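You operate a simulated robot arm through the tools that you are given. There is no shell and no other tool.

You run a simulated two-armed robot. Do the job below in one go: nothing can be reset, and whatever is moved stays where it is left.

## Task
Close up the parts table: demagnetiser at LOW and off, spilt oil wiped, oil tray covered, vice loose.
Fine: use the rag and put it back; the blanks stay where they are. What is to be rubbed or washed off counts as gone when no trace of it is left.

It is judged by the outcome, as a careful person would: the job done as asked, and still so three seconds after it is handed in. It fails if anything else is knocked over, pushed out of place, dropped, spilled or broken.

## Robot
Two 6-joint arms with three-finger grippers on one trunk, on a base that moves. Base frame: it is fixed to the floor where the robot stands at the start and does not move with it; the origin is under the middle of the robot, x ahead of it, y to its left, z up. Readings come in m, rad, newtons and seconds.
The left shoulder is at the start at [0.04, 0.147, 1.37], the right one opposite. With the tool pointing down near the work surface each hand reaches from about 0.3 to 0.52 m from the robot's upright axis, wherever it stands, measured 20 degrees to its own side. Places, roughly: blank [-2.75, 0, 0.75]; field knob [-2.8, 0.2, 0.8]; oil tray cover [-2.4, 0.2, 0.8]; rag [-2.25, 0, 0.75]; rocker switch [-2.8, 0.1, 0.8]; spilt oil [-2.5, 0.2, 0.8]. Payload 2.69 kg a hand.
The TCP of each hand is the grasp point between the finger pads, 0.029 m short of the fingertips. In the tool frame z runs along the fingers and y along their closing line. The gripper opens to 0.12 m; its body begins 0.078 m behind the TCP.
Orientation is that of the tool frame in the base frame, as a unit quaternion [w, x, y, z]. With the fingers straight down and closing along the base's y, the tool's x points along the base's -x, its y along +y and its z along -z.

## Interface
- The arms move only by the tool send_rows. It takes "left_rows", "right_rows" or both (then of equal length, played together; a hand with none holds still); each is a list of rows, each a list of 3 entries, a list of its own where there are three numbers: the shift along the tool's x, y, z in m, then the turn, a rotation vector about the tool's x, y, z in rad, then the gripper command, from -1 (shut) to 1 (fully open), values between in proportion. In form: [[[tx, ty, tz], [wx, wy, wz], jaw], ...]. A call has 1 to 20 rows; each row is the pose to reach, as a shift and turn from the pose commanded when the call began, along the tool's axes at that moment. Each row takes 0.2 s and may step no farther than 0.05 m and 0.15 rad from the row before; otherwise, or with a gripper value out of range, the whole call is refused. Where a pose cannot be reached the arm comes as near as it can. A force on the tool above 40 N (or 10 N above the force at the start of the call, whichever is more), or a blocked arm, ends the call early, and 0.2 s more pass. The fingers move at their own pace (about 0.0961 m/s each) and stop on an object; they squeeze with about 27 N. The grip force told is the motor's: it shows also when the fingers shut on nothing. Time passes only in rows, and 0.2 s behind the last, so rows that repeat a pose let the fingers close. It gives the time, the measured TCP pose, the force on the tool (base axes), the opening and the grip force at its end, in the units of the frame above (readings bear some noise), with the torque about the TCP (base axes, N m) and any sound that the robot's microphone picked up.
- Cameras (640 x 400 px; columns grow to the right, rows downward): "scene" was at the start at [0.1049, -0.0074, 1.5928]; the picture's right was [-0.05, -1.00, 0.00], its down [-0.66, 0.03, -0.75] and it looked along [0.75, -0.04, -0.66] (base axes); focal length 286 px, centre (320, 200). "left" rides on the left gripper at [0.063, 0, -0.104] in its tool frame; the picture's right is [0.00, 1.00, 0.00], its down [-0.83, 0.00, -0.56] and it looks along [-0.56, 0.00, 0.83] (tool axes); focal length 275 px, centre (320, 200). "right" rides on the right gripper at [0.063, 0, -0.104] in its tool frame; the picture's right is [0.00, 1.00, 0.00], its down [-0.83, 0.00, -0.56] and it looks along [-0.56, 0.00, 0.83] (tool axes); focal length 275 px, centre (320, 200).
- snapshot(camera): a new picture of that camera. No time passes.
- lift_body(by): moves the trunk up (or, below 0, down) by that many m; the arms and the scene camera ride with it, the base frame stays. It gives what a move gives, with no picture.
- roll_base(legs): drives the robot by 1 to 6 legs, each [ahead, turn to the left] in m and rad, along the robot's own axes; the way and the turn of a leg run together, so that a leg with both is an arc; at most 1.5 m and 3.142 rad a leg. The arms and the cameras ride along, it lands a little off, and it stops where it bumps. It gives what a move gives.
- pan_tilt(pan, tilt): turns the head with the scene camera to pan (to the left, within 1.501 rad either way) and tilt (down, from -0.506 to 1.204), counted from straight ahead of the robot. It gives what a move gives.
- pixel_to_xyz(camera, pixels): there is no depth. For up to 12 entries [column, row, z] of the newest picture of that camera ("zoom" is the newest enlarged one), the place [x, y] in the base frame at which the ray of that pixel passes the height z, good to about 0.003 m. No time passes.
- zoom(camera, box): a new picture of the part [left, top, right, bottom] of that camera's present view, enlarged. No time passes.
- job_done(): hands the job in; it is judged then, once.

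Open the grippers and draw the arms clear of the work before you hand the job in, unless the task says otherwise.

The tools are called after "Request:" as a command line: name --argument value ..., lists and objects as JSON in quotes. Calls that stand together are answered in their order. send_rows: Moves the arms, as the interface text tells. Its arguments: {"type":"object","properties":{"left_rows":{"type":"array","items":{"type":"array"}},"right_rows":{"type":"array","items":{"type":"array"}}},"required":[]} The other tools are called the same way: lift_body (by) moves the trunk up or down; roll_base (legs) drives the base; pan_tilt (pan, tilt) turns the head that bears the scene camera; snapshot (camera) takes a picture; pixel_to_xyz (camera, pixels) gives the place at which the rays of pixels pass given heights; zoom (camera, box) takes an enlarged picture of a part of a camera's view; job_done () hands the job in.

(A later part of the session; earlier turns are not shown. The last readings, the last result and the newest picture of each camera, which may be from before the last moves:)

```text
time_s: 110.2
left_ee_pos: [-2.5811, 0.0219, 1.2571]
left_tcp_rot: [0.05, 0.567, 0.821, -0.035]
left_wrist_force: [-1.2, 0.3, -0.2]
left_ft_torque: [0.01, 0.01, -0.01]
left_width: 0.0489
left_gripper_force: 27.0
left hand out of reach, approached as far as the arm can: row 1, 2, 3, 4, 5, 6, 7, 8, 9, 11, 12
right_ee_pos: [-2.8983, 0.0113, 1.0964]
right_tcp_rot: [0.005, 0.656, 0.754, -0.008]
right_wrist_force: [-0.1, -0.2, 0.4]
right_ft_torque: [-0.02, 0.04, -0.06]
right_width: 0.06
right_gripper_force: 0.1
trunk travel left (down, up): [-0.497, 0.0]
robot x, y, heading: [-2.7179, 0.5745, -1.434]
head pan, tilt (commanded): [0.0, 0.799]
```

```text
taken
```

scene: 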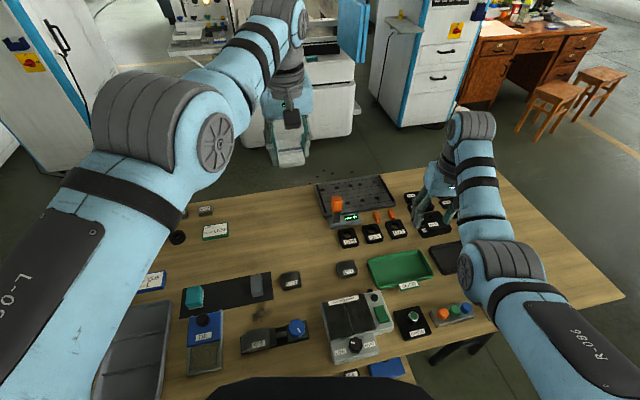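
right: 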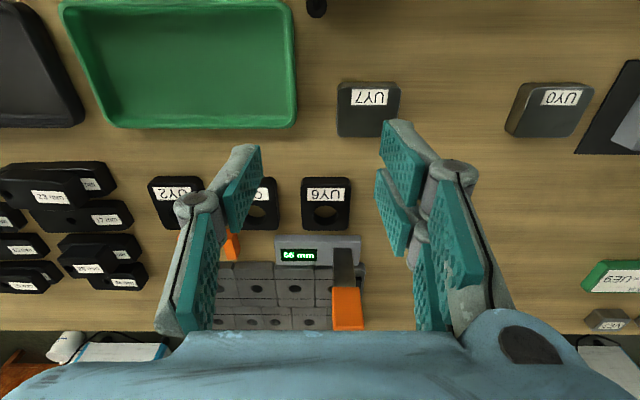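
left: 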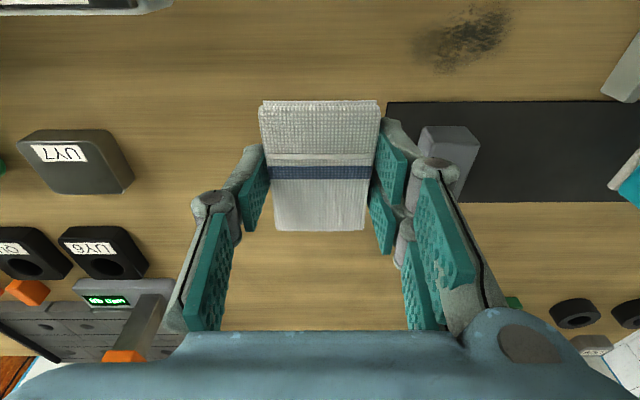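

Still the wrong side (rows 11–12 refused, elbow high at (150,110)). I now try the opposite: stretch beyond reach at this height and then sweep downward and inward.

Request:
send_rows --left_rows '[[[-0.0387, -0.0089, 0.0048], [0, 0, 0], -0.6], [[-0.0773, -0.0178, 0.0096], [0, 0, 0], -0.6], [[-0.0845, -0.0201, 0.0306], [0, 0, 0], -0.6], [[-0.0603, -0.0156, 0.0679], [0, 0, 0], -0.6], [[-0.0264, -0.0089, 0.104], [0, 0, 0], -0.6], [[0.015, -0.0005, 0.1285], [0, 0, 0], -0.6], [[0.0562, 0.0085, 0.144], [0, 0, 0], -0.6], [[0.079, 0.0134, 0.1614], [0, 0, 0], -0.6]]'

Request:
snapshot --camera "scene"

```text
time_s: 112.0
left_ee_pos: [-2.596, 0.0176, 1.0872]
left_tcp_rot: [0.051, 0.568, 0.821, -0.035]
left_wrist_force: [-0.2, -0.3, -0.5]
left_ft_torque: [0.01, -0.03, -0.01]
left_width: 0.0488
left_gripper_force: 27.2
left hand out of reach, approached as far as the arm can: row 1, 2, 3, 4, 5, 6, 7, 8
right_ee_pos: [-2.8977, 0.0116, 1.0949]
right_tcp_rot: [0.005, 0.656, 0.755, -0.008]
right_wrist_force: [-0.5, -0.5, 0.2]
right_ft_torque: [0.02, -0.02, -0.04]
right_width: 0.0602
right_gripper_force: 0.1
trunk travel left (down, up): [-0.497, 0.0]
robot x, y, heading: [-2.7129, 0.5726, -1.433]
head pan, tilt (commanded): [0.0, 0.799]
```

```text
taken
```

scene: 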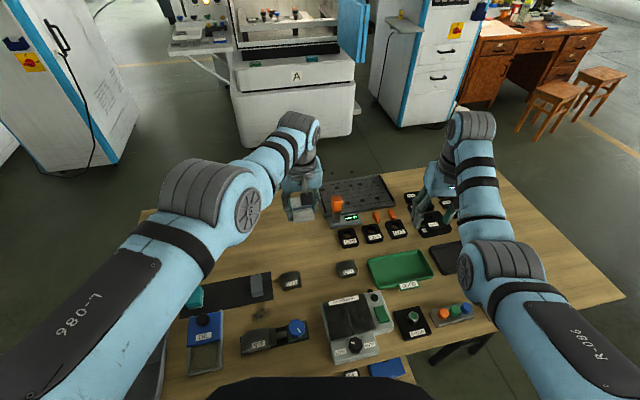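

Elbow geometry from the pictures confirms it: left elbow bent ~25° upward (its wrong-side limit), right elbow bent downward. At full stretch a forward tilt of the tool should bias the elbow to the natural side; I stretch, tilt 0.5 rad about the wrist, then retract.

Request:
send_rows --left_rows '[[[-0.0362, -0.0086, 0.012], [0, 0, 0], -0.6], [[-0.0548, -0.0086, 0.0111], [0, -0.1, 0], -0.6], [[-0.0732, -0.0086, 0.0083], [0, -0.2, 0], -0.6], [[-0.0912, -0.0086, 0.0037], [0, -0.3, 0], -0.6], [[-0.1086, -0.0086, -0.0027], [0, -0.4, 0], -0.6], [[-0.1254, -0.0086, -0.0108], [0, -0.5, 0], -0.6], [[-0.0983, -0.0022, -0.0199], [0, -0.5, 0], -0.6], [[-0.0712, 0.0042, -0.029], [0, -0.5, 0], -0.6], [[-0.0441, 0.0106, -0.0381], [0, -0.5, 0], -0.6], [[-0.026, 0.015, -0.0441], [0, -0.5, 0], -0.6]]'

Request:
snapshot --camera "scene"

```text
time_s: 114.2
left_ee_pos: [-2.5434, -0.0179, 1.1321]
left_tcp_rot: [0.262, 0.536, 0.783, -0.174]
left_wrist_force: [-0.5, 0.7, -0.1]
left_ft_torque: [-0.01, 0.03, -0.01]
left_width: 0.0491
left_gripper_force: 27.3
left hand out of reach, approached as far as the arm can: row 1, 2, 3, 4, 5, 6, 9, 10
right_ee_pos: [-2.8966, 0.011, 1.0948]
right_tcp_rot: [0.004, 0.657, 0.754, -0.008]
right_wrist_force: [0.5, 0.0, -0.3]
right_ft_torque: [0.06, 0.01, -0.02]
right_width: 0.0599
right_gripper_force: 0.0
trunk travel left (down, up): [-0.497, 0.0]
robot x, y, heading: [-2.7176, 0.5703, -1.432]
head pan, tilt (commanded): [0.0, 0.799]
```

```text
taken
```

scene: 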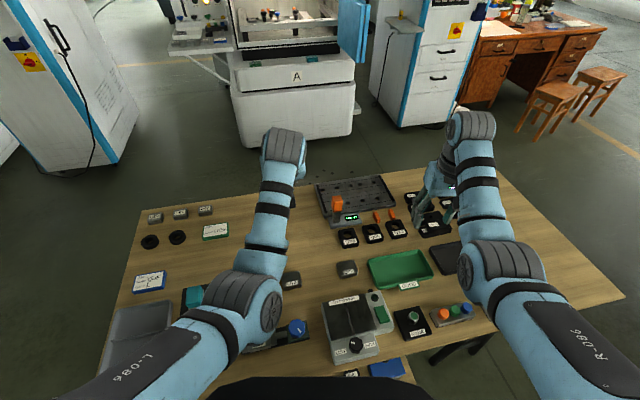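

The left elbow is back on its natural side ((245,300), rows 7–8 accepted). I undo the tilt about the wrist, keeping the arm folded.

Request:
send_rows --left_rows '[[[0.0186, 0, -0.0009], [0, 0.1, 0], -0.6], [[0.037, 0, -0.0037], [0, 0.2, 0], -0.6], [[0.055, 0, -0.0083], [0, 0.3, 0], -0.6], [[0.0724, 0, -0.0147], [0, 0.4, 0], -0.6], [[0.0892, 0, -0.0228], [0, 0.5, 0], -0.6]]'

Request:
snapshot --camera "left"

Request:
snapshot --camera "scene"

```text
time_s: 115.4
left_ee_pos: [-2.5874, 0.0701, 1.093]
left_tcp_rot: [0.051, 0.568, 0.821, -0.036]
left_wrist_force: [0.4, 0.3, -0.2]
left_ft_torque: [-0.02, -0.01, -0.02]
left_width: 0.0489
left_gripper_force: 26.3
right_ee_pos: [-2.8969, 0.0126, 1.0954]
right_tcp_rot: [0.005, 0.657, 0.754, -0.007]
right_wrist_force: [-0.1, -0.6, 0.7]
right_ft_torque: [-0.01, -0.01, 0.01]
right_width: 0.0599
right_gripper_force: 0.0
trunk travel left (down, up): [-0.497, 0.0]
robot x, y, heading: [-2.7152, 0.5756, -1.432]
head pan, tilt (commanded): [0.0, 0.799]
```

```text
taken
```

left: 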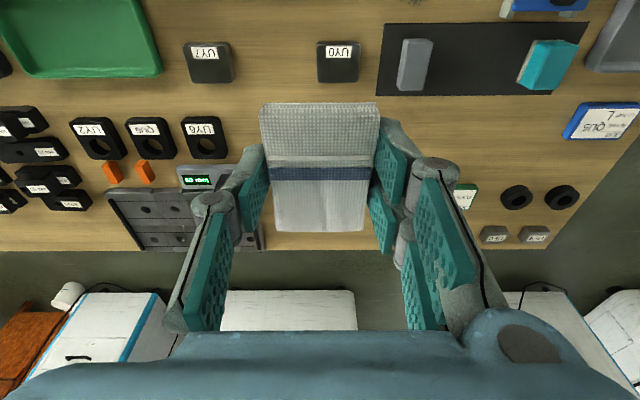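

```text
taken
```

scene: 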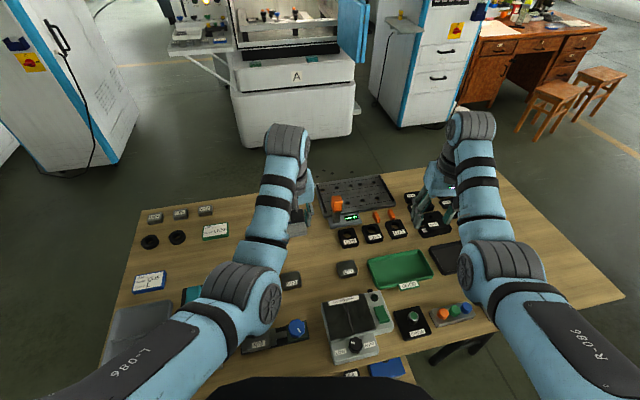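

Everything on the table still stands as before and the left arm is folded properly. I back the robot off by 0.07 m and lower the trunk by 0.12 m so the spill falls in a comfortable zone.

Request:
roll_base --legs '[[-0.07, 0]]'

Request:
lift_body --by -0.12

Request:
snapshot --camera "scene"

```text
time_s: 116.4
left_ee_pos: [-2.5944, 0.1255, 1.0874]
left_tcp_rot: [0.047, 0.568, 0.821, -0.032]
left_wrist_force: [0.5, -0.5, -1.0]
left_ft_torque: [0.09, 0.01, -0.01]
left_width: 0.0491
left_gripper_force: 27.0
right_ee_pos: [-2.9071, 0.0696, 1.0885]
right_tcp_rot: [0.0, 0.657, 0.754, -0.004]
right_wrist_force: [-0.3, -1.0, -0.5]
right_ft_torque: [0.1, 0.04, 0.0]
right_width: 0.0598
right_gripper_force: 0.1
trunk travel left (down, up): [-0.497, 0.0]
robot x, y, heading: [-2.7246, 0.6415, -1.431]
head pan, tilt (commanded): [0.0, 0.799]
```

```text
time_s: 117.9
left_ee_pos: [-2.5946, 0.1367, 0.9728]
left_tcp_rot: [0.052, 0.568, 0.821, -0.035]
left_wrist_force: [-0.6, 0.3, -0.8]
left_ft_torque: [0.0, 0.0, 0.05]
left_width: 0.0493
left_gripper_force: 26.4
right_ee_pos: [-2.9088, 0.0797, 0.9758]
right_tcp_rot: [0.004, 0.657, 0.754, -0.007]
right_wrist_force: [0.0, 1.0, 0.3]
right_ft_torque: [0.0, -0.01, -0.04]
right_width: 0.0599
right_gripper_force: 0.0
trunk travel left (down, up): [-0.377, 0.12]
robot x, y, heading: [-2.7246, 0.6407, -1.433]
head pan, tilt (commanded): [0.0, 0.799]
```

```text
taken
```

scene: 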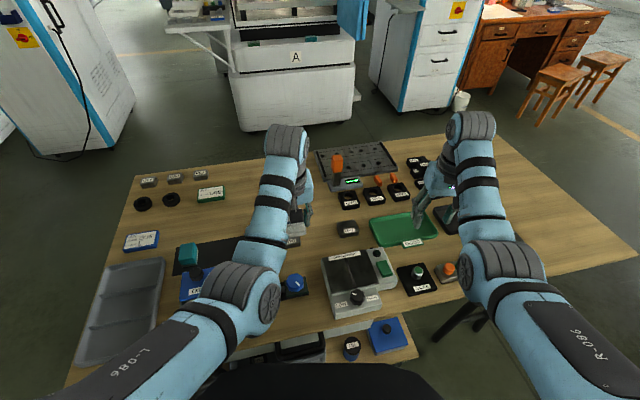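

The spill is now at F 0.507, L 0.166 m from the robot with the trunk lowered. I move the rag sideways and down to z ≈ 0.87 over the spill.

Request:
send_rows --left_rows '[[[0, 0.035, 0.02], [0, 0, 0], -0.6], [[0, 0.07, 0.04], [0, 0, 0], -0.6], [[0, 0.1063, 0.06], [0, 0, 0], -0.6], [[-0.0006, 0.1063, 0.085], [0, 0, 0], -0.6], [[-0.0012, 0.1063, 0.1037], [0, 0, 0], -0.6], [[-0.0012, 0.1063, 0.1037], [0, 0, 0], -0.6]]'

Request:
snapshot --camera "left"

Request:
snapshot --camera "scene"

```text
time_s: 119.3
left_ee_pos: [-2.4885, 0.1611, 0.8683]
left_tcp_rot: [0.052, 0.568, 0.82, -0.036]
left_wrist_force: [0.4, 0.9, -1.5]
left_ft_torque: [0.0, 0.01, 0.03]
left_width: 0.049
left_gripper_force: 27.0
right_ee_pos: [-2.9081, 0.0808, 0.9776]
right_tcp_rot: [0.005, 0.657, 0.754, -0.008]
right_wrist_force: [-1.6, 0.9, -0.2]
right_ft_torque: [0.03, 0.01, -0.03]
right_width: 0.0599
right_gripper_force: 0.0
trunk travel left (down, up): [-0.377, 0.12]
robot x, y, heading: [-2.7268, 0.6401, -1.434]
head pan, tilt (commanded): [0.0, 0.799]
```

```text
taken
```

left: 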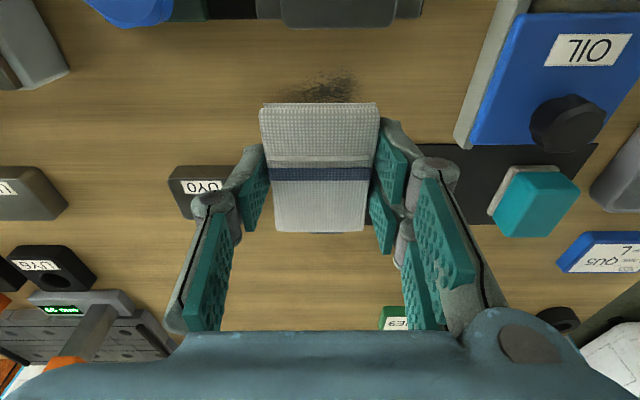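

```text
taken
```

scene: 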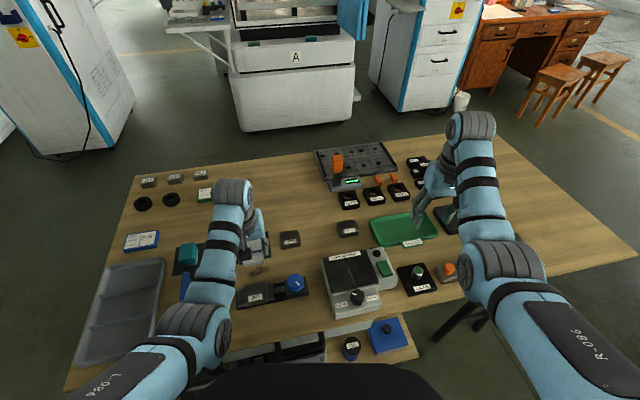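

The rag is over the spill (spill showing at (325,88) beyond its near edge). I go down to about 5 mm above the table and then by 2 mm steps until light contact.

Request:
send_rows --left_rows '[[[0.003, 0, 0.024], [0, 0, 0], -0.6], [[0.006, 0, 0.048], [0, 0, 0], -0.6], [[0.0083, 0, 0.066], [0, 0, 0], -0.6], [[0.0088, 0, 0.07], [0, 0, 0], -0.6], [[0.009, 0, 0.072], [0, 0, 0], -0.6], [[0.0093, 0, 0.074], [0, 0, 0], -0.6]]'

Request:
snapshot --camera "left"

Request:
zoom --camera "scene" --box '[200, 230, 320, 320]'

```text
time_s: 120.7
left_ee_pos: [-2.4893, 0.1609, 0.7944]
left_tcp_rot: [0.051, 0.569, 0.82, -0.035]
left_wrist_force: [1.2, 1.0, 0.6]
left_ft_torque: [-0.02, -0.03, 0.05]
left_width: 0.0491
left_gripper_force: 26.5
right_ee_pos: [-2.9086, 0.0812, 0.9762]
right_tcp_rot: [0.005, 0.656, 0.754, -0.008]
right_wrist_force: [-0.8, 0.6, 0.2]
right_ft_torque: [0.0, -0.02, 0.0]
right_width: 0.06
right_gripper_force: 0.0
trunk travel left (down, up): [-0.377, 0.12]
robot x, y, heading: [-2.7227, 0.6373, -1.432]
head pan, tilt (commanded): [0.0, 0.799]
```

```text
taken
```

left: 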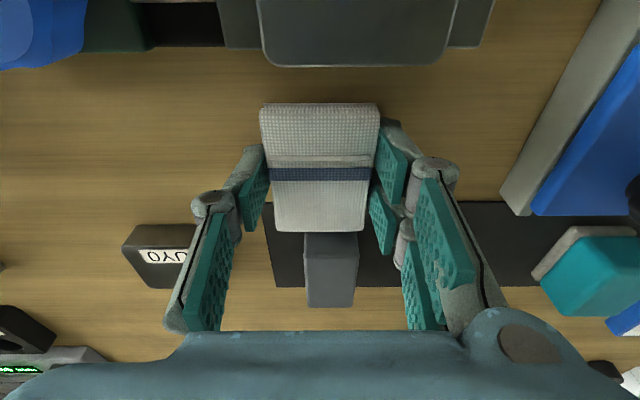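

```text
4.44 times, centred on (260, 275) of scene
```

zoom: 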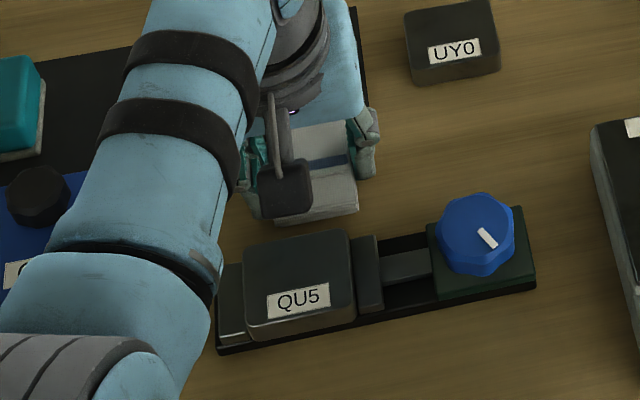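

No contact yet (force ≈ 0) at z 0.794; the rag covers the spill with about 1.5 cm to the mat and 2 cm to the blank. I keep lowering in 1.5 mm steps, 4 mm further forward.

Request:
send_rows --left_rows '[[[-0.004, 0, 0.0005], [0, 0, 0], -0.6], [[-0.0038, 0, 0.002], [0, 0, 0], -0.6], [[-0.0036, 0, 0.0035], [0, 0, 0], -0.6], [[-0.0034, 0, 0.005], [0, 0, 0], -0.6], [[-0.0034, 0, 0.005], [0, 0, 0], -0.6]]'

```text
time_s: 121.9
left_ee_pos: [-2.4896, 0.1585, 0.794]
left_tcp_rot: [0.054, 0.568, 0.82, -0.037]
left_wrist_force: [2.2, 0.6, 20.5]
left_ft_torque: [-0.73, -0.31, 0.06]
left_width: 0.0491
left_gripper_force: 27.0
right_ee_pos: [-2.9092, 0.0823, 0.977]
right_tcp_rot: [0.006, 0.656, 0.755, -0.009]
right_wrist_force: [0.1, 0.2, 0.1]
right_ft_torque: [-0.02, 0.0, -0.03]
right_width: 0.06
right_gripper_force: 0.0
trunk travel left (down, up): [-0.377, 0.12]
robot x, y, heading: [-2.7295, 0.6419, -1.43]
head pan, tilt (commanded): [0.0, 0.799]
```

Contact: about 20 N upward on the tool. I ease 1 mm and rub sideways ±3 cm over the spill.

Request:
send_rows --left_rows '[[[0, 0, -0.001], [0, 0, 0], -0.6], [[0, 0.012, -0.001], [0, 0, 0], -0.6], [[0, 0.024, -0.001], [0, 0, 0], -0.6], [[0, 0.03, -0.001], [0, 0, 0], -0.6], [[0, 0.015, -0.001], [0, 0, 0], -0.6], [[0, 0, -0.001], [0, 0, 0], -0.6], [[0, -0.015, -0.001], [0, 0, 0], -0.6], [[0, -0.03, -0.001], [0, 0, 0], -0.6], [[0, -0.015, -0.001], [0, 0, 0], -0.6], [[0, 0, -0.001], [0, 0, 0], -0.6], [[0, 0.015, -0.001], [0, 0, 0], -0.6], [[0, 0.03, -0.001], [0, 0, 0], -0.6], [[0, 0.015, -0.001], [0, 0, 0], -0.6], [[0, 0, -0.001], [0, 0, 0], -0.6], [[0, -0.015, -0.001], [0, 0, 0], -0.6], [[0, -0.03, -0.001], [0, 0, 0], -0.6]]'

Request:
snapshot --camera "left"

Request:
zoom --camera "scene" --box '[200, 230, 320, 320]'

```text
time_s: 125.3
left_ee_pos: [-2.5156, 0.149, 0.7925]
left_tcp_rot: [0.052, 0.568, 0.821, -0.037]
left_wrist_force: [6.9, 1.9, 9.8]
left_ft_torque: [-0.24, -0.56, 0.22]
left_width: 0.049
left_gripper_force: 27.0
right_ee_pos: [-2.9084, 0.0822, 0.9768]
right_tcp_rot: [0.005, 0.657, 0.754, -0.009]
right_wrist_force: [0.8, -0.6, 0.2]
right_ft_torque: [-0.02, 0.02, 0.0]
right_width: 0.0602
right_gripper_force: 0.1
trunk travel left (down, up): [-0.377, 0.12]
robot x, y, heading: [-2.7262, 0.6393, -1.43]
head pan, tilt (commanded): [0.0, 0.799]
```

```text
taken
```

left: 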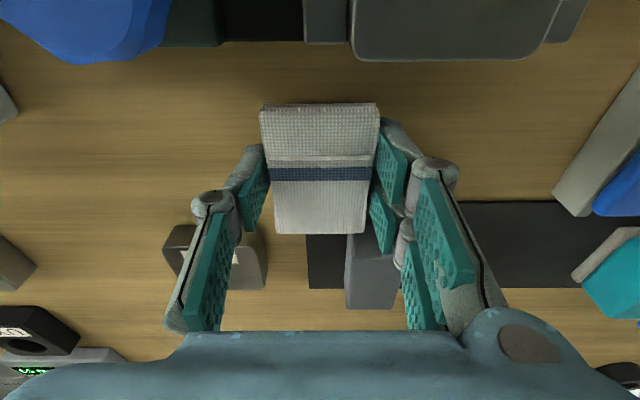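

```text
4.44 times, centred on (260, 275) of scene
```

zoom: 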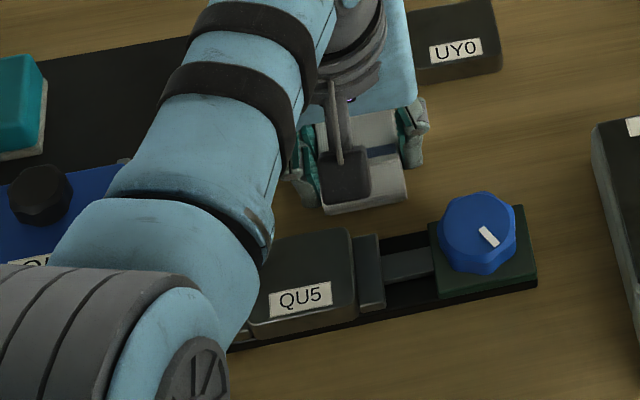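

The rub went smoothly (about 10 N down). I lift the rag and move it a little forward to see whether any trace is left.

Request:
send_rows --left_rows '[[[-0.003, 0.0, -0.02], [0, 0, 0], -0.6], [[-0.008, 0.01, -0.05], [0, 0, 0], -0.6], [[-0.025, 0.02, -0.072], [0, 0, 0], -0.6], [[-0.0441, 0.03, -0.07], [0, 0, 0], -0.6], [[-0.0441, 0.03, -0.07], [0, 0, 0], -0.6]]'

Request:
snapshot --camera "left"

Request:
zoom --camera "left" --box '[220, 0, 420, 120]'

Request:
zoom --camera "scene" --box '[200, 230, 320, 320]'

```text
time_s: 126.5
left_ee_pos: [-2.4767, 0.1247, 0.8674]
left_tcp_rot: [0.051, 0.569, 0.82, -0.036]
left_wrist_force: [-0.1, 0.0, -0.1]
left_ft_torque: [-0.03, 0.03, -0.02]
left_width: 0.0493
left_gripper_force: 26.8
right_ee_pos: [-2.9088, 0.0805, 0.9771]
right_tcp_rot: [0.005, 0.657, 0.754, -0.007]
right_wrist_force: [-0.2, -0.1, 1.4]
right_ft_torque: [-0.03, -0.02, 0.0]
right_width: 0.0599
right_gripper_force: 0.1
trunk travel left (down, up): [-0.377, 0.12]
robot x, y, heading: [-2.7288, 0.637, -1.428]
head pan, tilt (commanded): [0.0, 0.799]
```

```text
taken
```

left: 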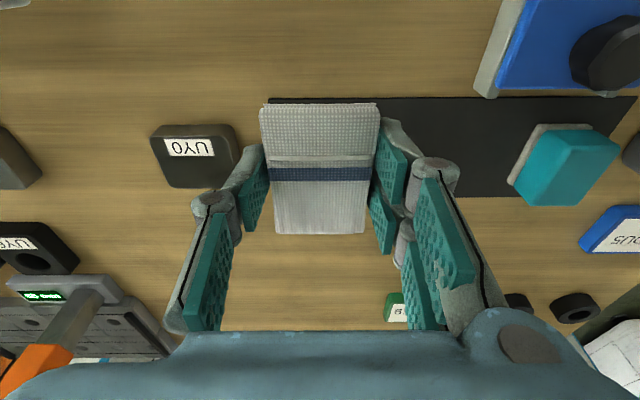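

```text
3.20 times, centred on (320, 60) of left
```

zoom: 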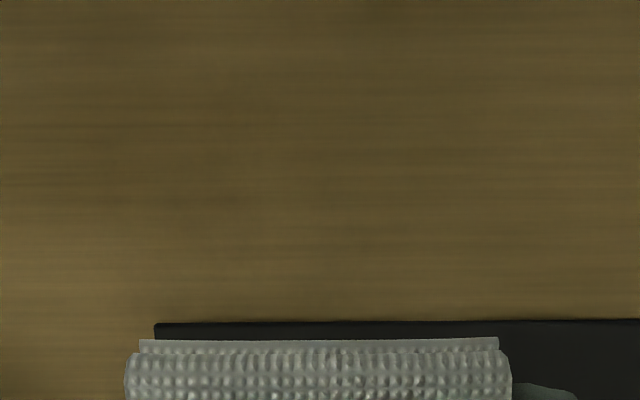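

```text
4.44 times, centred on (260, 275) of scene
```

zoom: 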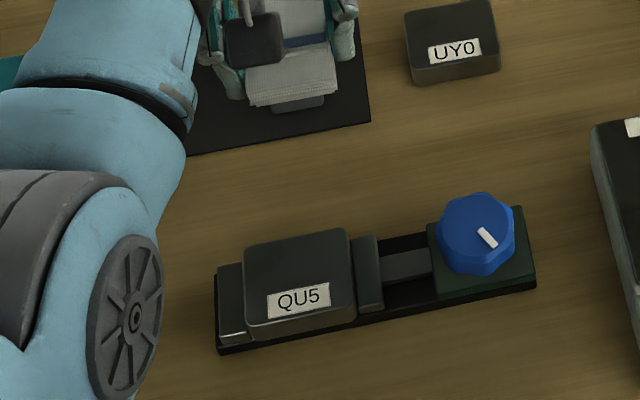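

The dark spill is gone to the eye. I enlarge the place strongly once more for faint traces before putting the rag back.

Request:
zoom --camera "scene" --box '[232, 255, 296, 295]'

Request:
zoom --camera "left" --box '[260, 0, 390, 100]'

```text
10.00 times, centred on (264, 275) of scene
```

zoom: 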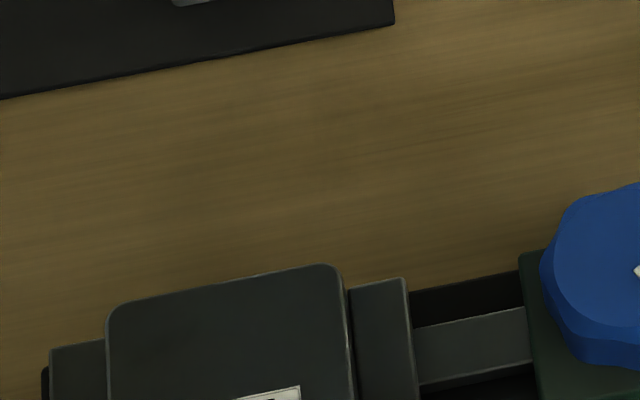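

```text
4.00 times, centred on (325, 50) of left
```

zoom: 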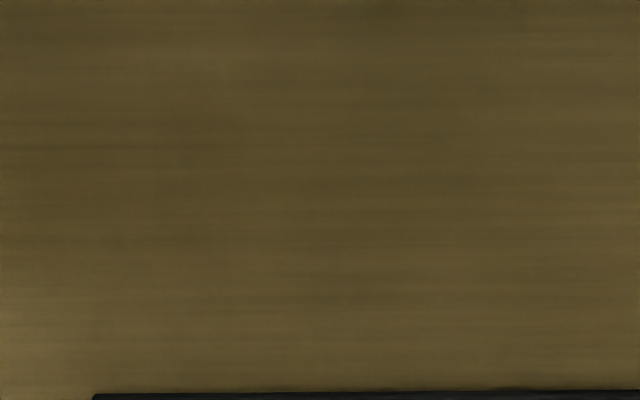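

I see no clear trace, but to be sure I make a second, slightly wider rub over the same place, a few millimetres nearer and farther.

Request:
send_rows --left_rows '[[[0.0342, 0, -0.0043], [0, 0, 0], -0.6], [[0.038, 0, 0.026], [0, 0, 0], -0.6], [[0.042, 0, 0.056], [0, 0, 0], -0.6], [[0.0444, 0, 0.0685], [0, 0, 0], -0.6], [[0.0448, 0, 0.0722], [0, 0, 0], -0.6], [[0.0498, 0.014, 0.0718], [0, 0, 0], -0.6], [[0.0498, 0.028, 0.0718], [0, 0, 0], -0.6], [[0.0498, 0.036, 0.0718], [0, 0, 0], -0.6], [[0.0498, 0.018, 0.0718], [0, 0, 0], -0.6], [[0.0498, 0, 0.0718], [0, 0, 0], -0.6], [[0.0498, -0.018, 0.0718], [0, 0, 0], -0.6], [[0.0498, -0.036, 0.0718], [0, 0, 0], -0.6], [[0.0418, -0.036, 0.0728], [0, 0, 0], -0.6], [[0.0408, -0.018, 0.0728], [0, 0, 0], -0.6], [[0.0408, 0, 0.0728], [0, 0, 0], -0.6], [[0.0408, 0.018, 0.0728], [0, 0, 0], -0.6], [[0.0408, 0.036, 0.0728], [0, 0, 0], -0.6], [[0.0408, 0.018, 0.0728], [0, 0, 0], -0.6], [[0.0428, 0, 0.0725], [0, 0, 0], -0.6], [[0.0428, -0.018, 0.0725], [0, 0, 0], -0.6]]'

Request:
snapshot --camera "left"

```text
time_s: 129.5
left_ee_pos: [-2.5249, 0.15, 0.79]
left_tcp_rot: [0.045, 0.571, 0.819, -0.04]
left_wrist_force: [-4.1, 14.2, 22.9]
left_ft_torque: [1.31, -0.28, 0.48]
left_width: 0.0491
left_gripper_force: 27.1
right_ee_pos: [-2.9119, 0.0853, 0.9775]
right_tcp_rot: [0.007, 0.658, 0.753, -0.008]
right_wrist_force: [0.5, 0.7, -0.9]
right_ft_torque: [0.03, -0.02, 0.01]
right_width: 0.0599
right_gripper_force: 0.0
trunk travel left (down, up): [-0.377, 0.12]
robot x, y, heading: [-2.7305, 0.6412, -1.437]
head pan, tilt (commanded): [0.0, 0.799]
stopped in row 14 (left hand): the force on the tool passed its limit at 45 N (the readings are from after the stop); the commanded pose is now the measured one
```

```text
taken
```

left: 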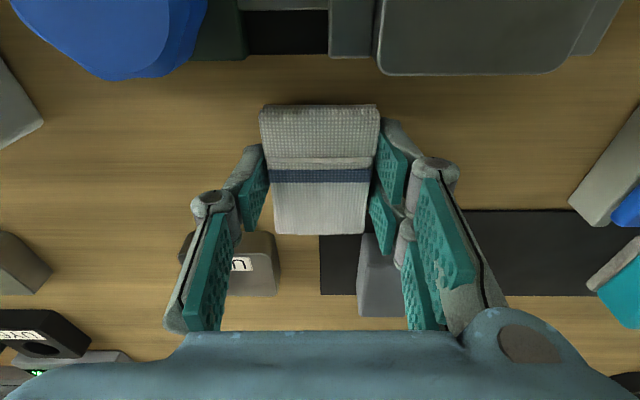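

The push forward at the right end of the stroke met resistance (45 N, rag's far corner near the UY0 block), and the stroke stopped. I lift straight up and check that nothing shifted.

Request:
send_rows --left_rows '[[[0.004, 0.003, -0.01], [0, 0, 0], -0.6], [[0.002, 0.01, -0.04], [0, 0, 0], -0.6], [[-0.005, 0.03, -0.07], [0, 0, 0], -0.6], [[-0.02, 0.04, -0.075], [0, 0, 0], -0.6], [[-0.04, 0.04, -0.073], [0, 0, 0], -0.6], [[-0.04, 0.04, -0.073], [0, 0, 0], -0.6]]'

Request:
snapshot --camera "left"

Request:
snapshot --camera "scene"

Request:
zoom --camera "scene" --box '[200, 215, 330, 305]'

```text
time_s: 130.9
left_ee_pos: [-2.4718, 0.13, 0.8641]
left_tcp_rot: [0.043, 0.571, 0.819, -0.039]
left_wrist_force: [0.5, -0.4, -0.9]
left_ft_torque: [0.01, 0.04, -0.02]
left_width: 0.0489
left_gripper_force: 27.3
right_ee_pos: [-2.9093, 0.0816, 0.9761]
right_tcp_rot: [0.005, 0.658, 0.753, -0.009]
right_wrist_force: [0.3, 0.2, 0.4]
right_ft_torque: [0.03, 0.02, -0.04]
right_width: 0.0597
right_gripper_force: 0.1
trunk travel left (down, up): [-0.377, 0.12]
robot x, y, heading: [-2.7254, 0.6406, -1.436]
head pan, tilt (commanded): [0.0, 0.799]
```

```text
taken
```

left: 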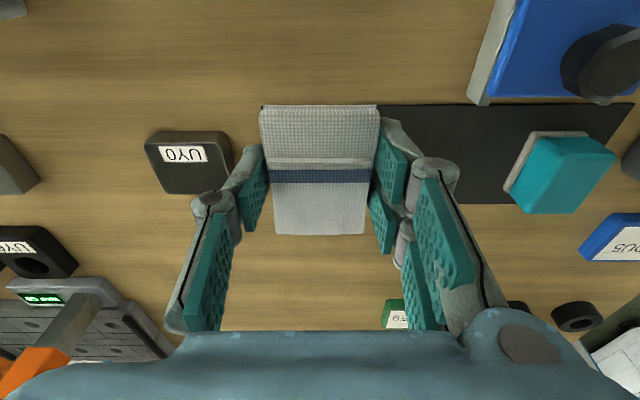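

```text
taken
```

scene: 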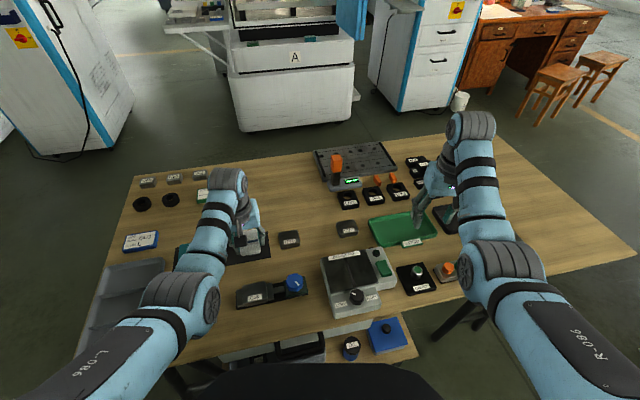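

```text
4.44 times, centred on (265, 260) of scene
```

zoom: 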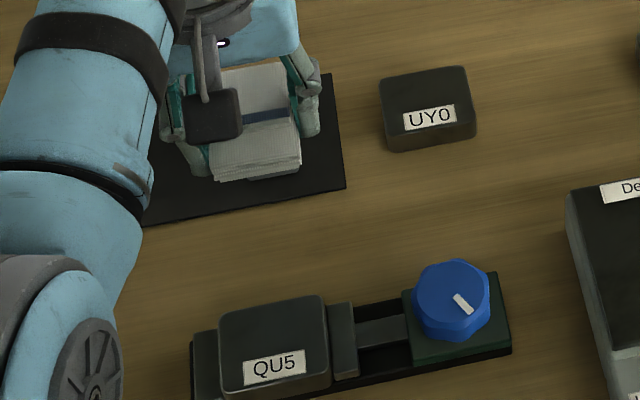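

UY0, the mat and the vice are unmoved and the spill is gone. To put the rag back I raise it a little, drive forward 0.08 m and lower the trunk another 0.03 m.

Request:
send_rows --left_rows '[[[-0.0025, 0, -0.02], [-0.007, -0.005, -0.0025], -0.6], [[-0.005, 0, -0.04], [-0.014, -0.01, -0.005], -0.6]]'

Request:
roll_base --legs '[[0.08, 0]]'

Request:
lift_body --by -0.03

Request:
snapshot --camera "left"

Request:
snapshot --camera "scene"

```text
time_s: 131.5
left_ee_pos: [-2.4714, 0.1311, 0.9061]
left_tcp_rot: [0.052, 0.568, 0.82, -0.037]
left_wrist_force: [0.0, 0.3, 0.0]
left_ft_torque: [-0.05, 0.0, -0.01]
left_width: 0.0492
left_gripper_force: 27.3
right_ee_pos: [-2.9097, 0.0806, 0.9753]
right_tcp_rot: [0.005, 0.658, 0.753, -0.008]
right_wrist_force: [-0.4, -0.5, -0.2]
right_ft_torque: [-0.01, 0.0, 0.0]
right_width: 0.06
right_gripper_force: 0.0
trunk travel left (down, up): [-0.377, 0.12]
robot x, y, heading: [-2.7271, 0.6388, -1.433]
head pan, tilt (commanded): [0.0, 0.799]
```

```text
time_s: 132.5
left_ee_pos: [-2.4615, 0.0611, 0.9101]
left_tcp_rot: [0.056, 0.567, 0.821, -0.04]
left_wrist_force: [0.6, 0.6, -1.4]
left_ft_torque: [0.03, -0.02, 0.0]
left_width: 0.0489
left_gripper_force: 27.2
right_ee_pos: [-2.9019, 0.0131, 0.9825]
right_tcp_rot: [0.01, 0.658, 0.753, -0.013]
right_wrist_force: [-0.6, 0.4, -1.2]
right_ft_torque: [-0.01, 0.02, -0.02]
right_width: 0.0601
right_gripper_force: 0.2
trunk travel left (down, up): [-0.377, 0.12]
robot x, y, heading: [-2.717, 0.5617, -1.437]
head pan, tilt (commanded): [0.0, 0.799]
```

```text
time_s: 133.3
left_ee_pos: [-2.4616, 0.0558, 0.8761]
left_tcp_rot: [0.053, 0.568, 0.82, -0.037]
left_wrist_force: [0.1, 0.6, -0.3]
left_ft_torque: [0.0, -0.03, -0.01]
left_width: 0.0491
left_gripper_force: 27.1
right_ee_pos: [-2.9002, 0.0055, 0.9483]
right_tcp_rot: [0.007, 0.658, 0.753, -0.009]
right_wrist_force: [-0.2, 0.4, 0.3]
right_ft_torque: [-0.03, 0.01, 0.01]
right_width: 0.0601
right_gripper_force: 0.1
trunk travel left (down, up): [-0.347, 0.15]
robot x, y, heading: [-2.7179, 0.5597, -1.438]
head pan, tilt (commanded): [0.0, 0.799]
```

```text
taken
```

left: 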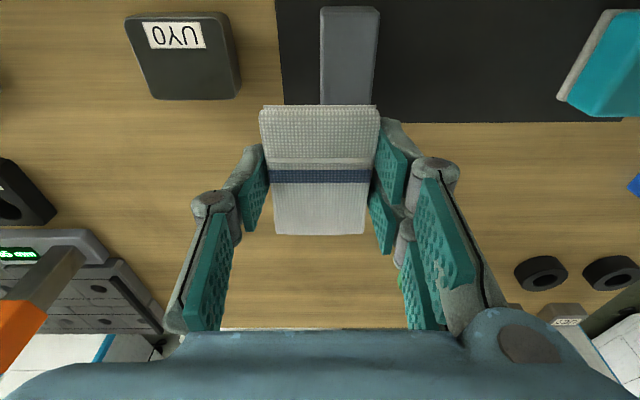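

```text
taken
```

scene: 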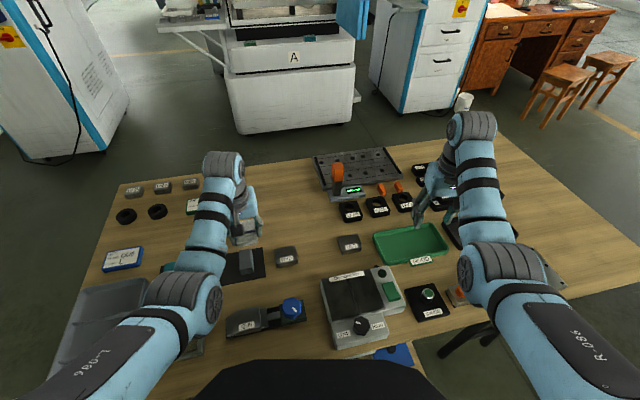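

The rag is clear above the table. I move it over its old place between the grey and teal blocks, staying at z ≈ 0.875, and look.

Request:
send_rows --left_rows '[[[0.006, 0.0266, -0.001], [0, 0, 0], -0.6], [[0.0123, 0.0532, -0.0015], [0, 0, 0], -0.6], [[0.0185, 0.0798, -0.002], [0, 0, 0], -0.6], [[0.0246, 0.1064, -0.003], [0, 0, 0], -0.6], [[0.0246, 0.1064, -0.003], [0, 0, 0], -0.6]]'

Request:
snapshot --camera "left"

Request:
zoom --camera "scene" --box '[120, 210, 310, 330]'

```text
time_s: 134.5
left_ee_pos: [-2.3724, 0.1129, 0.8746]
left_tcp_rot: [0.053, 0.568, 0.821, -0.037]
left_wrist_force: [-0.3, -0.1, -0.2]
left_ft_torque: [-0.01, 0.01, 0.01]
left_width: 0.049
left_gripper_force: 26.7
right_ee_pos: [-2.8992, 0.0036, 0.9472]
right_tcp_rot: [0.006, 0.658, 0.753, -0.009]
right_wrist_force: [0.3, -0.2, 0.7]
right_ft_torque: [0.01, 0.0, 0.0]
right_width: 0.0599
right_gripper_force: 0.0
trunk travel left (down, up): [-0.347, 0.15]
robot x, y, heading: [-2.7145, 0.5636, -1.43]
head pan, tilt (commanded): [0.0, 0.799]
```

```text
taken
```

left: 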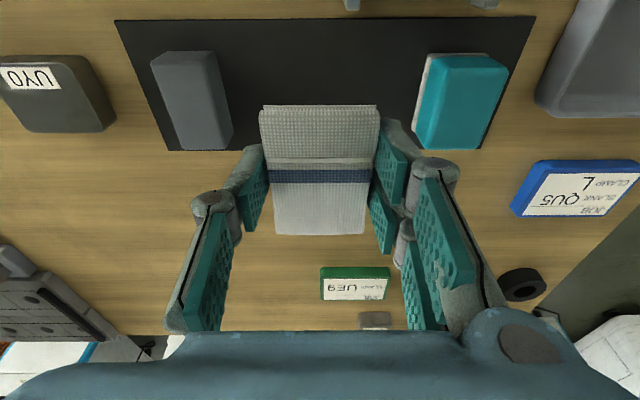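

```text
3.33 times, centred on (215, 270) of scene
```

zoom: 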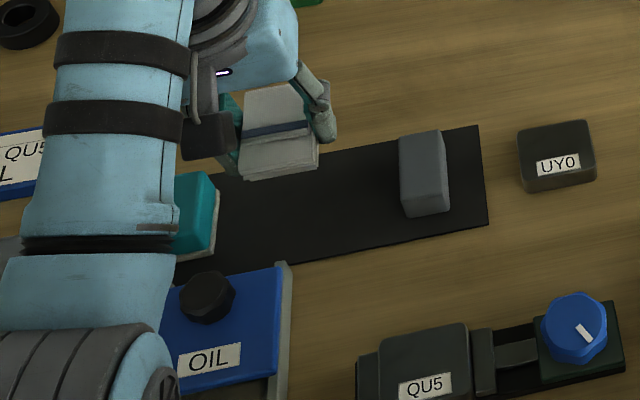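

The rag hangs over the gap in the mat exactly where it came from (2–4 mm off). I correct that and lower it until it touches the mat lightly.

Request:
send_rows --left_rows '[[[0.003, 0.0028, 0], [0, 0, 0], -0.6], [[0.006, 0.0028, 0.024], [0, 0, 0], -0.6], [[0.009, 0.0028, 0.048], [0, 0, 0], -0.6], [[0.0115, 0.0028, 0.067], [0, 0, 0], -0.6], [[0.0121, 0.0028, 0.072], [0, 0, 0], -0.6], [[0.0124, 0.0028, 0.074], [0, 0, 0], -0.6], [[0.0126, 0.0028, 0.076], [0, 0, 0], -0.6]]'

Request:
snapshot --camera "left"

```text
time_s: 136.1
left_ee_pos: [-2.3682, 0.1172, 0.798]
left_tcp_rot: [0.051, 0.568, 0.821, -0.037]
left_wrist_force: [0.0, -0.1, -1.1]
left_ft_torque: [0.0, -0.01, 0.01]
left_width: 0.049
left_gripper_force: 27.0
right_ee_pos: [-2.8999, 0.003, 0.9472]
right_tcp_rot: [0.005, 0.658, 0.753, -0.008]
right_wrist_force: [-0.5, 0.5, -0.1]
right_ft_torque: [0.02, -0.01, -0.03]
right_width: 0.0598
right_gripper_force: 0.0
trunk travel left (down, up): [-0.347, 0.15]
robot x, y, heading: [-2.718, 0.5668, -1.441]
head pan, tilt (commanded): [0.0, 0.799]
```

```text
taken
```

left: 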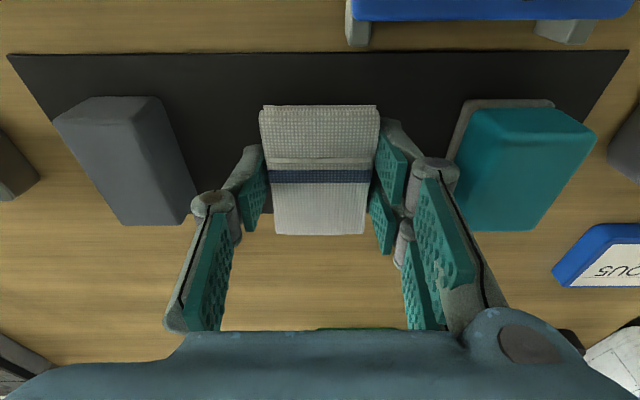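

Matches the picture taken at pick-up; no contact yet at z 0.798. I lower the last few millimetres.

Request:
send_rows --left_rows '[[[0.0002, -0.001, 0.0015], [0, 0, 0], -0.6], [[0.0004, -0.001, 0.003], [0, 0, 0], -0.6], [[0.0006, -0.001, 0.0045], [0, 0, 0], -0.6], [[0.0006, -0.001, 0.0045], [0, 0, 0], -0.6]]'

```text
time_s: 137.1
left_ee_pos: [-2.3703, 0.1156, 0.7953]
left_tcp_rot: [0.052, 0.568, 0.82, -0.036]
left_wrist_force: [0.2, -1.1, 1.0]
left_ft_torque: [0.07, 0.01, -0.01]
left_width: 0.0491
left_gripper_force: 27.0
right_ee_pos: [-2.9012, 0.0037, 0.9482]
right_tcp_rot: [0.006, 0.658, 0.753, -0.008]
right_wrist_force: [-1.0, 0.1, -0.2]
right_ft_torque: [0.02, 0.02, -0.03]
right_width: 0.0598
right_gripper_force: 0.0
trunk travel left (down, up): [-0.347, 0.15]
robot x, y, heading: [-2.717, 0.5637, -1.435]
head pan, tilt (commanded): [0.0, 0.799]
```

Barely touching (1 N) at z 0.795. Two more millimetres.

Request:
send_rows --left_rows '[[[0.0001, 0, 0.001], [0, 0, 0], -0.6], [[0.0003, 0, 0.002], [0, 0, 0], -0.6], [[0.0003, 0, 0.002], [0, 0, 0], -0.6]]'

```text
time_s: 137.9
left_ee_pos: [-2.3709, 0.1174, 0.7934]
left_tcp_rot: [0.054, 0.568, 0.82, -0.038]
left_wrist_force: [4.3, -5.2, 18.2]
left_ft_torque: [0.31, -0.24, -0.24]
left_width: 0.0493
left_gripper_force: 26.6
right_ee_pos: [-2.9005, 0.0046, 0.948]
right_tcp_rot: [0.006, 0.658, 0.753, -0.009]
right_wrist_force: [-0.2, 0.2, 0.0]
right_ft_torque: [-0.02, 0.0, -0.01]
right_width: 0.0599
right_gripper_force: 0.2
trunk travel left (down, up): [-0.347, 0.15]
robot x, y, heading: [-2.7177, 0.5618, -1.443]
head pan, tilt (commanded): [0.0, 0.799]
```

The rag rests on the mat (18 N). I ease off, open to the same 0.078 m as at pick-up, and lift straight off along the tool axis.

Request:
send_rows --left_rows '[[[0, 0, -0.001], [0, 0, 0], -0.6], [[0, 0, -0.001], [0, 0, 0], -0.2], [[0, 0, -0.001], [0, 0, 0], 0.1], [[0, 0, -0.001], [0, 0, 0], 0.3], [[0, 0, -0.001], [0, 0, 0], 0.3]]'

Request:
snapshot --camera "left"

```text
time_s: 139.1
left_ee_pos: [-2.3708, 0.1179, 0.7915]
left_tcp_rot: [0.051, 0.568, 0.821, -0.036]
left_wrist_force: [0.8, -0.8, -0.2]
left_ft_torque: [-0.01, -0.05, 0.01]
left_width: 0.0778
left_gripper_force: 0.1
right_ee_pos: [-2.9003, 0.005, 0.9465]
right_tcp_rot: [0.006, 0.658, 0.753, -0.008]
right_wrist_force: [0.2, 0.2, -0.5]
right_ft_torque: [0.03, 0.01, 0.0]
right_width: 0.0599
right_gripper_force: 0.0
trunk travel left (down, up): [-0.347, 0.15]
robot x, y, heading: [-2.7143, 0.562, -1.427]
head pan, tilt (commanded): [0.0, 0.799]
```

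```text
taken
```

left: 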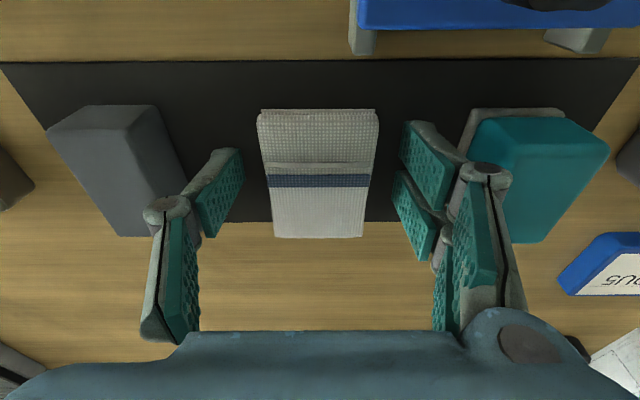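

The rag lies back in its place. I lift the open hand straight up and look.

Request:
send_rows --left_rows '[[[-0.0025, 0, -0.02], [0, 0, 0], 0.3], [[-0.005, 0, -0.04], [0, 0, 0], 0.3], [[-0.0075, 0, -0.065], [0, 0, 0], 0.3], [[-0.0115, 0, -0.09], [0, 0, 0], 0.3]]'

Request:
snapshot --camera "left"

Request:
snapshot --camera "scene"

```text
time_s: 140.1
left_ee_pos: [-2.3689, 0.1143, 0.8842]
left_tcp_rot: [0.052, 0.568, 0.82, -0.037]
left_wrist_force: [-0.1, -0.6, -0.6]
left_ft_torque: [0.0, -0.03, -0.01]
left_width: 0.0782
left_gripper_force: 0.0
right_ee_pos: [-2.9001, 0.0039, 0.9473]
right_tcp_rot: [0.006, 0.658, 0.753, -0.009]
right_wrist_force: [0.5, -0.6, 0.0]
right_ft_torque: [0.01, -0.01, 0.06]
right_width: 0.0601
right_gripper_force: 0.0
trunk travel left (down, up): [-0.347, 0.15]
robot x, y, heading: [-2.7116, 0.5639, -1.437]
head pan, tilt (commanded): [0.0, 0.799]
```

```text
taken
```

left: 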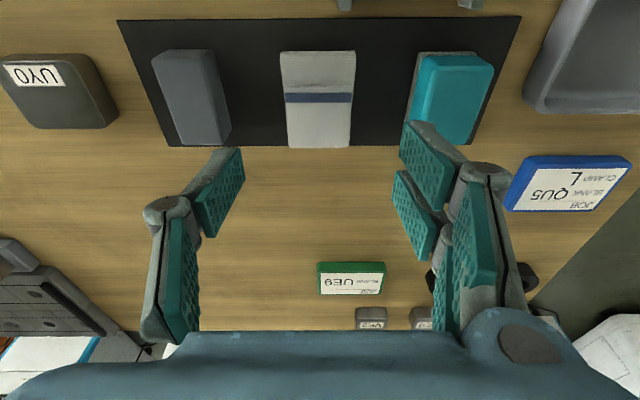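

```text
taken
```

scene: 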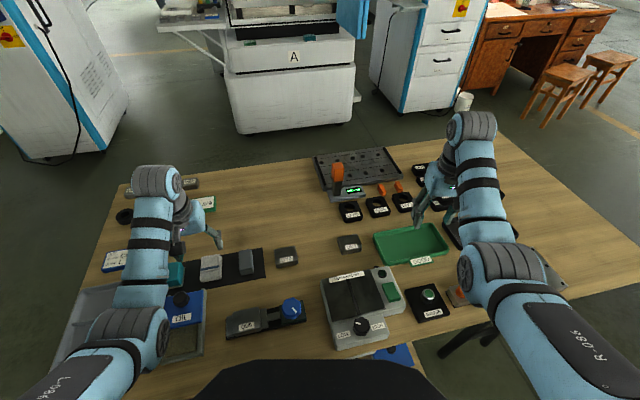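

The rag is back between the grey and teal blocks. Next the lid: I raise the trunk by 0.12 m so the left arm can work nearer, and look at the lid.

Request:
lift_body --by 0.12

Request:
send_rows --left_rows '[[[0.02, 0.005, 0.0], [0, 0.03, 0], 0.5], [[0.045, 0.01, 0.0], [0, 0.06, 0], 0.7], [[0.07, 0.015, 0.005], [0, 0.09, 0], 1], [[0.095, 0.018, 0.02], [0, 0.125, 0], 1], [[0.115, 0.018, 0.045], [0, 0.125, 0], 1], [[0.115, 0.018, 0.07], [0, 0.125, 0], 1]]'

Request:
snapshot --camera "left"

Request:
snapshot --camera "scene"

```text
time_s: 141.6
left_ee_pos: [-2.3689, 0.115, 1.0035]
left_tcp_rot: [0.051, 0.569, 0.82, -0.037]
left_wrist_force: [0.3, 0.3, 0.6]
left_ft_torque: [-0.01, -0.03, -0.01]
left_width: 0.0779
left_gripper_force: 0.1
right_ee_pos: [-2.8986, 0.0043, 1.0681]
right_tcp_rot: [0.007, 0.659, 0.752, -0.008]
right_wrist_force: [-0.2, 0.1, 0.5]
right_ft_torque: [0.0, -0.01, -0.03]
right_width: 0.06
right_gripper_force: 0.0
trunk travel left (down, up): [-0.467, 0.03]
robot x, y, heading: [-2.715, 0.5656, -1.435]
head pan, tilt (commanded): [0.0, 0.799]
```

```text
time_s: 143.0
left_ee_pos: [-2.3878, 0.2204, 0.9195]
left_tcp_rot: [0.001, 0.569, 0.822, -0.001]
left_wrist_force: [1.2, 0.5, 0.6]
left_ft_torque: [0.0, 0.0, 0.02]
left_width: 0.1199
left_gripper_force: 0.0
left hand out of reach, approached as far as the arm can: row 2, 3, 4, 5
right_ee_pos: [-2.8999, 0.0042, 1.0678]
right_tcp_rot: [0.006, 0.658, 0.753, -0.009]
right_wrist_force: [-0.7, -0.6, 0.1]
right_ft_torque: [0.04, -0.03, -0.01]
right_width: 0.0601
right_gripper_force: 0.1
trunk travel left (down, up): [-0.467, 0.03]
robot x, y, heading: [-2.7144, 0.5628, -1.43]
head pan, tilt (commanded): [0.0, 0.799]
```

```text
taken
```

left: 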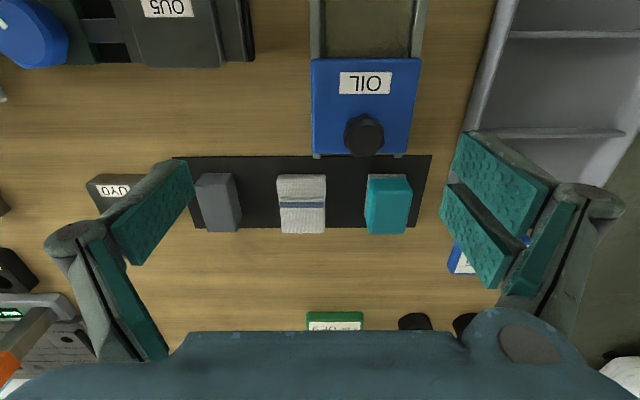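

```text
taken
```

scene: 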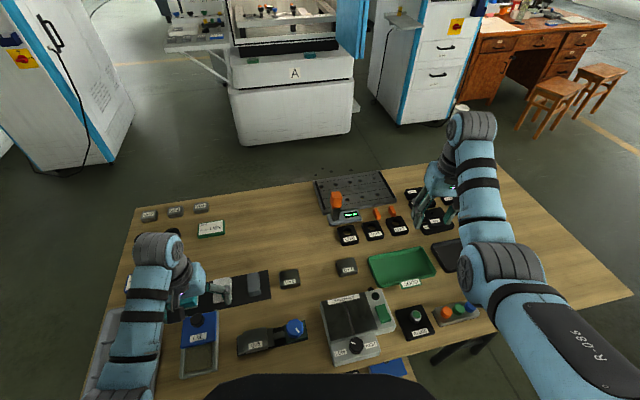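

The lid (312–420, 58–155) has its black knob at (364,130), in the middle of the lid. I measure the knob, lid and tray ends.

Request:
zoom --camera "scene" --box '[150, 290, 270, 390]'

Request:
pixel_to_xyz --camera "left" --pixels '[[364, 130, 0.82], [364, 130, 0.83], [312, 58, 0.79], [421, 58, 0.79], [408, 155, 0.79], [313, 150, 0.79], [318, 157, 0.77], [400, 157, 0.77]]'

```text
4.00 times, centred on (210, 340) of scene
```

zoom: 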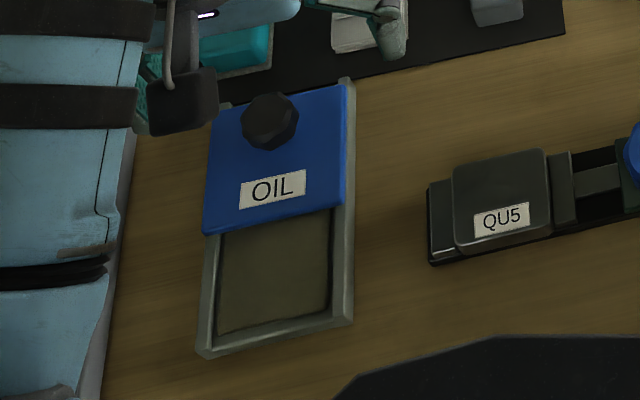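

```text
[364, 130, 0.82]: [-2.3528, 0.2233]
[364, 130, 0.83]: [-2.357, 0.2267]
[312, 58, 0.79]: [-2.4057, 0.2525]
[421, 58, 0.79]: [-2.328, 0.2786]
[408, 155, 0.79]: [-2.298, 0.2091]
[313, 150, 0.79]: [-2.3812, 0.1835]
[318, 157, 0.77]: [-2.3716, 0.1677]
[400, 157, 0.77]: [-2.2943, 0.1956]
```

Request:
pixel_to_xyz --camera "zoom" --pixels '[[198, 352, 0.77], [350, 320, 0.77], [198, 357, 0.75], [205, 232, 0.785], [342, 203, 0.785], [270, 115, 0.82], [270, 115, 0.83], [228, 105, 0.77], [350, 80, 0.77]]'

```text
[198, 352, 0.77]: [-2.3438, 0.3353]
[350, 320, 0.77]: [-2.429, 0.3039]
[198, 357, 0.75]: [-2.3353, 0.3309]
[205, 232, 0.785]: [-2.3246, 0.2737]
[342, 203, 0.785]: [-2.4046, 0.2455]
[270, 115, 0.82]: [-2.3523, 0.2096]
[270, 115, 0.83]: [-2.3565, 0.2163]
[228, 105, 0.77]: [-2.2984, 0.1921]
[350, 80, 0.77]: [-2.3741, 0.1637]
```

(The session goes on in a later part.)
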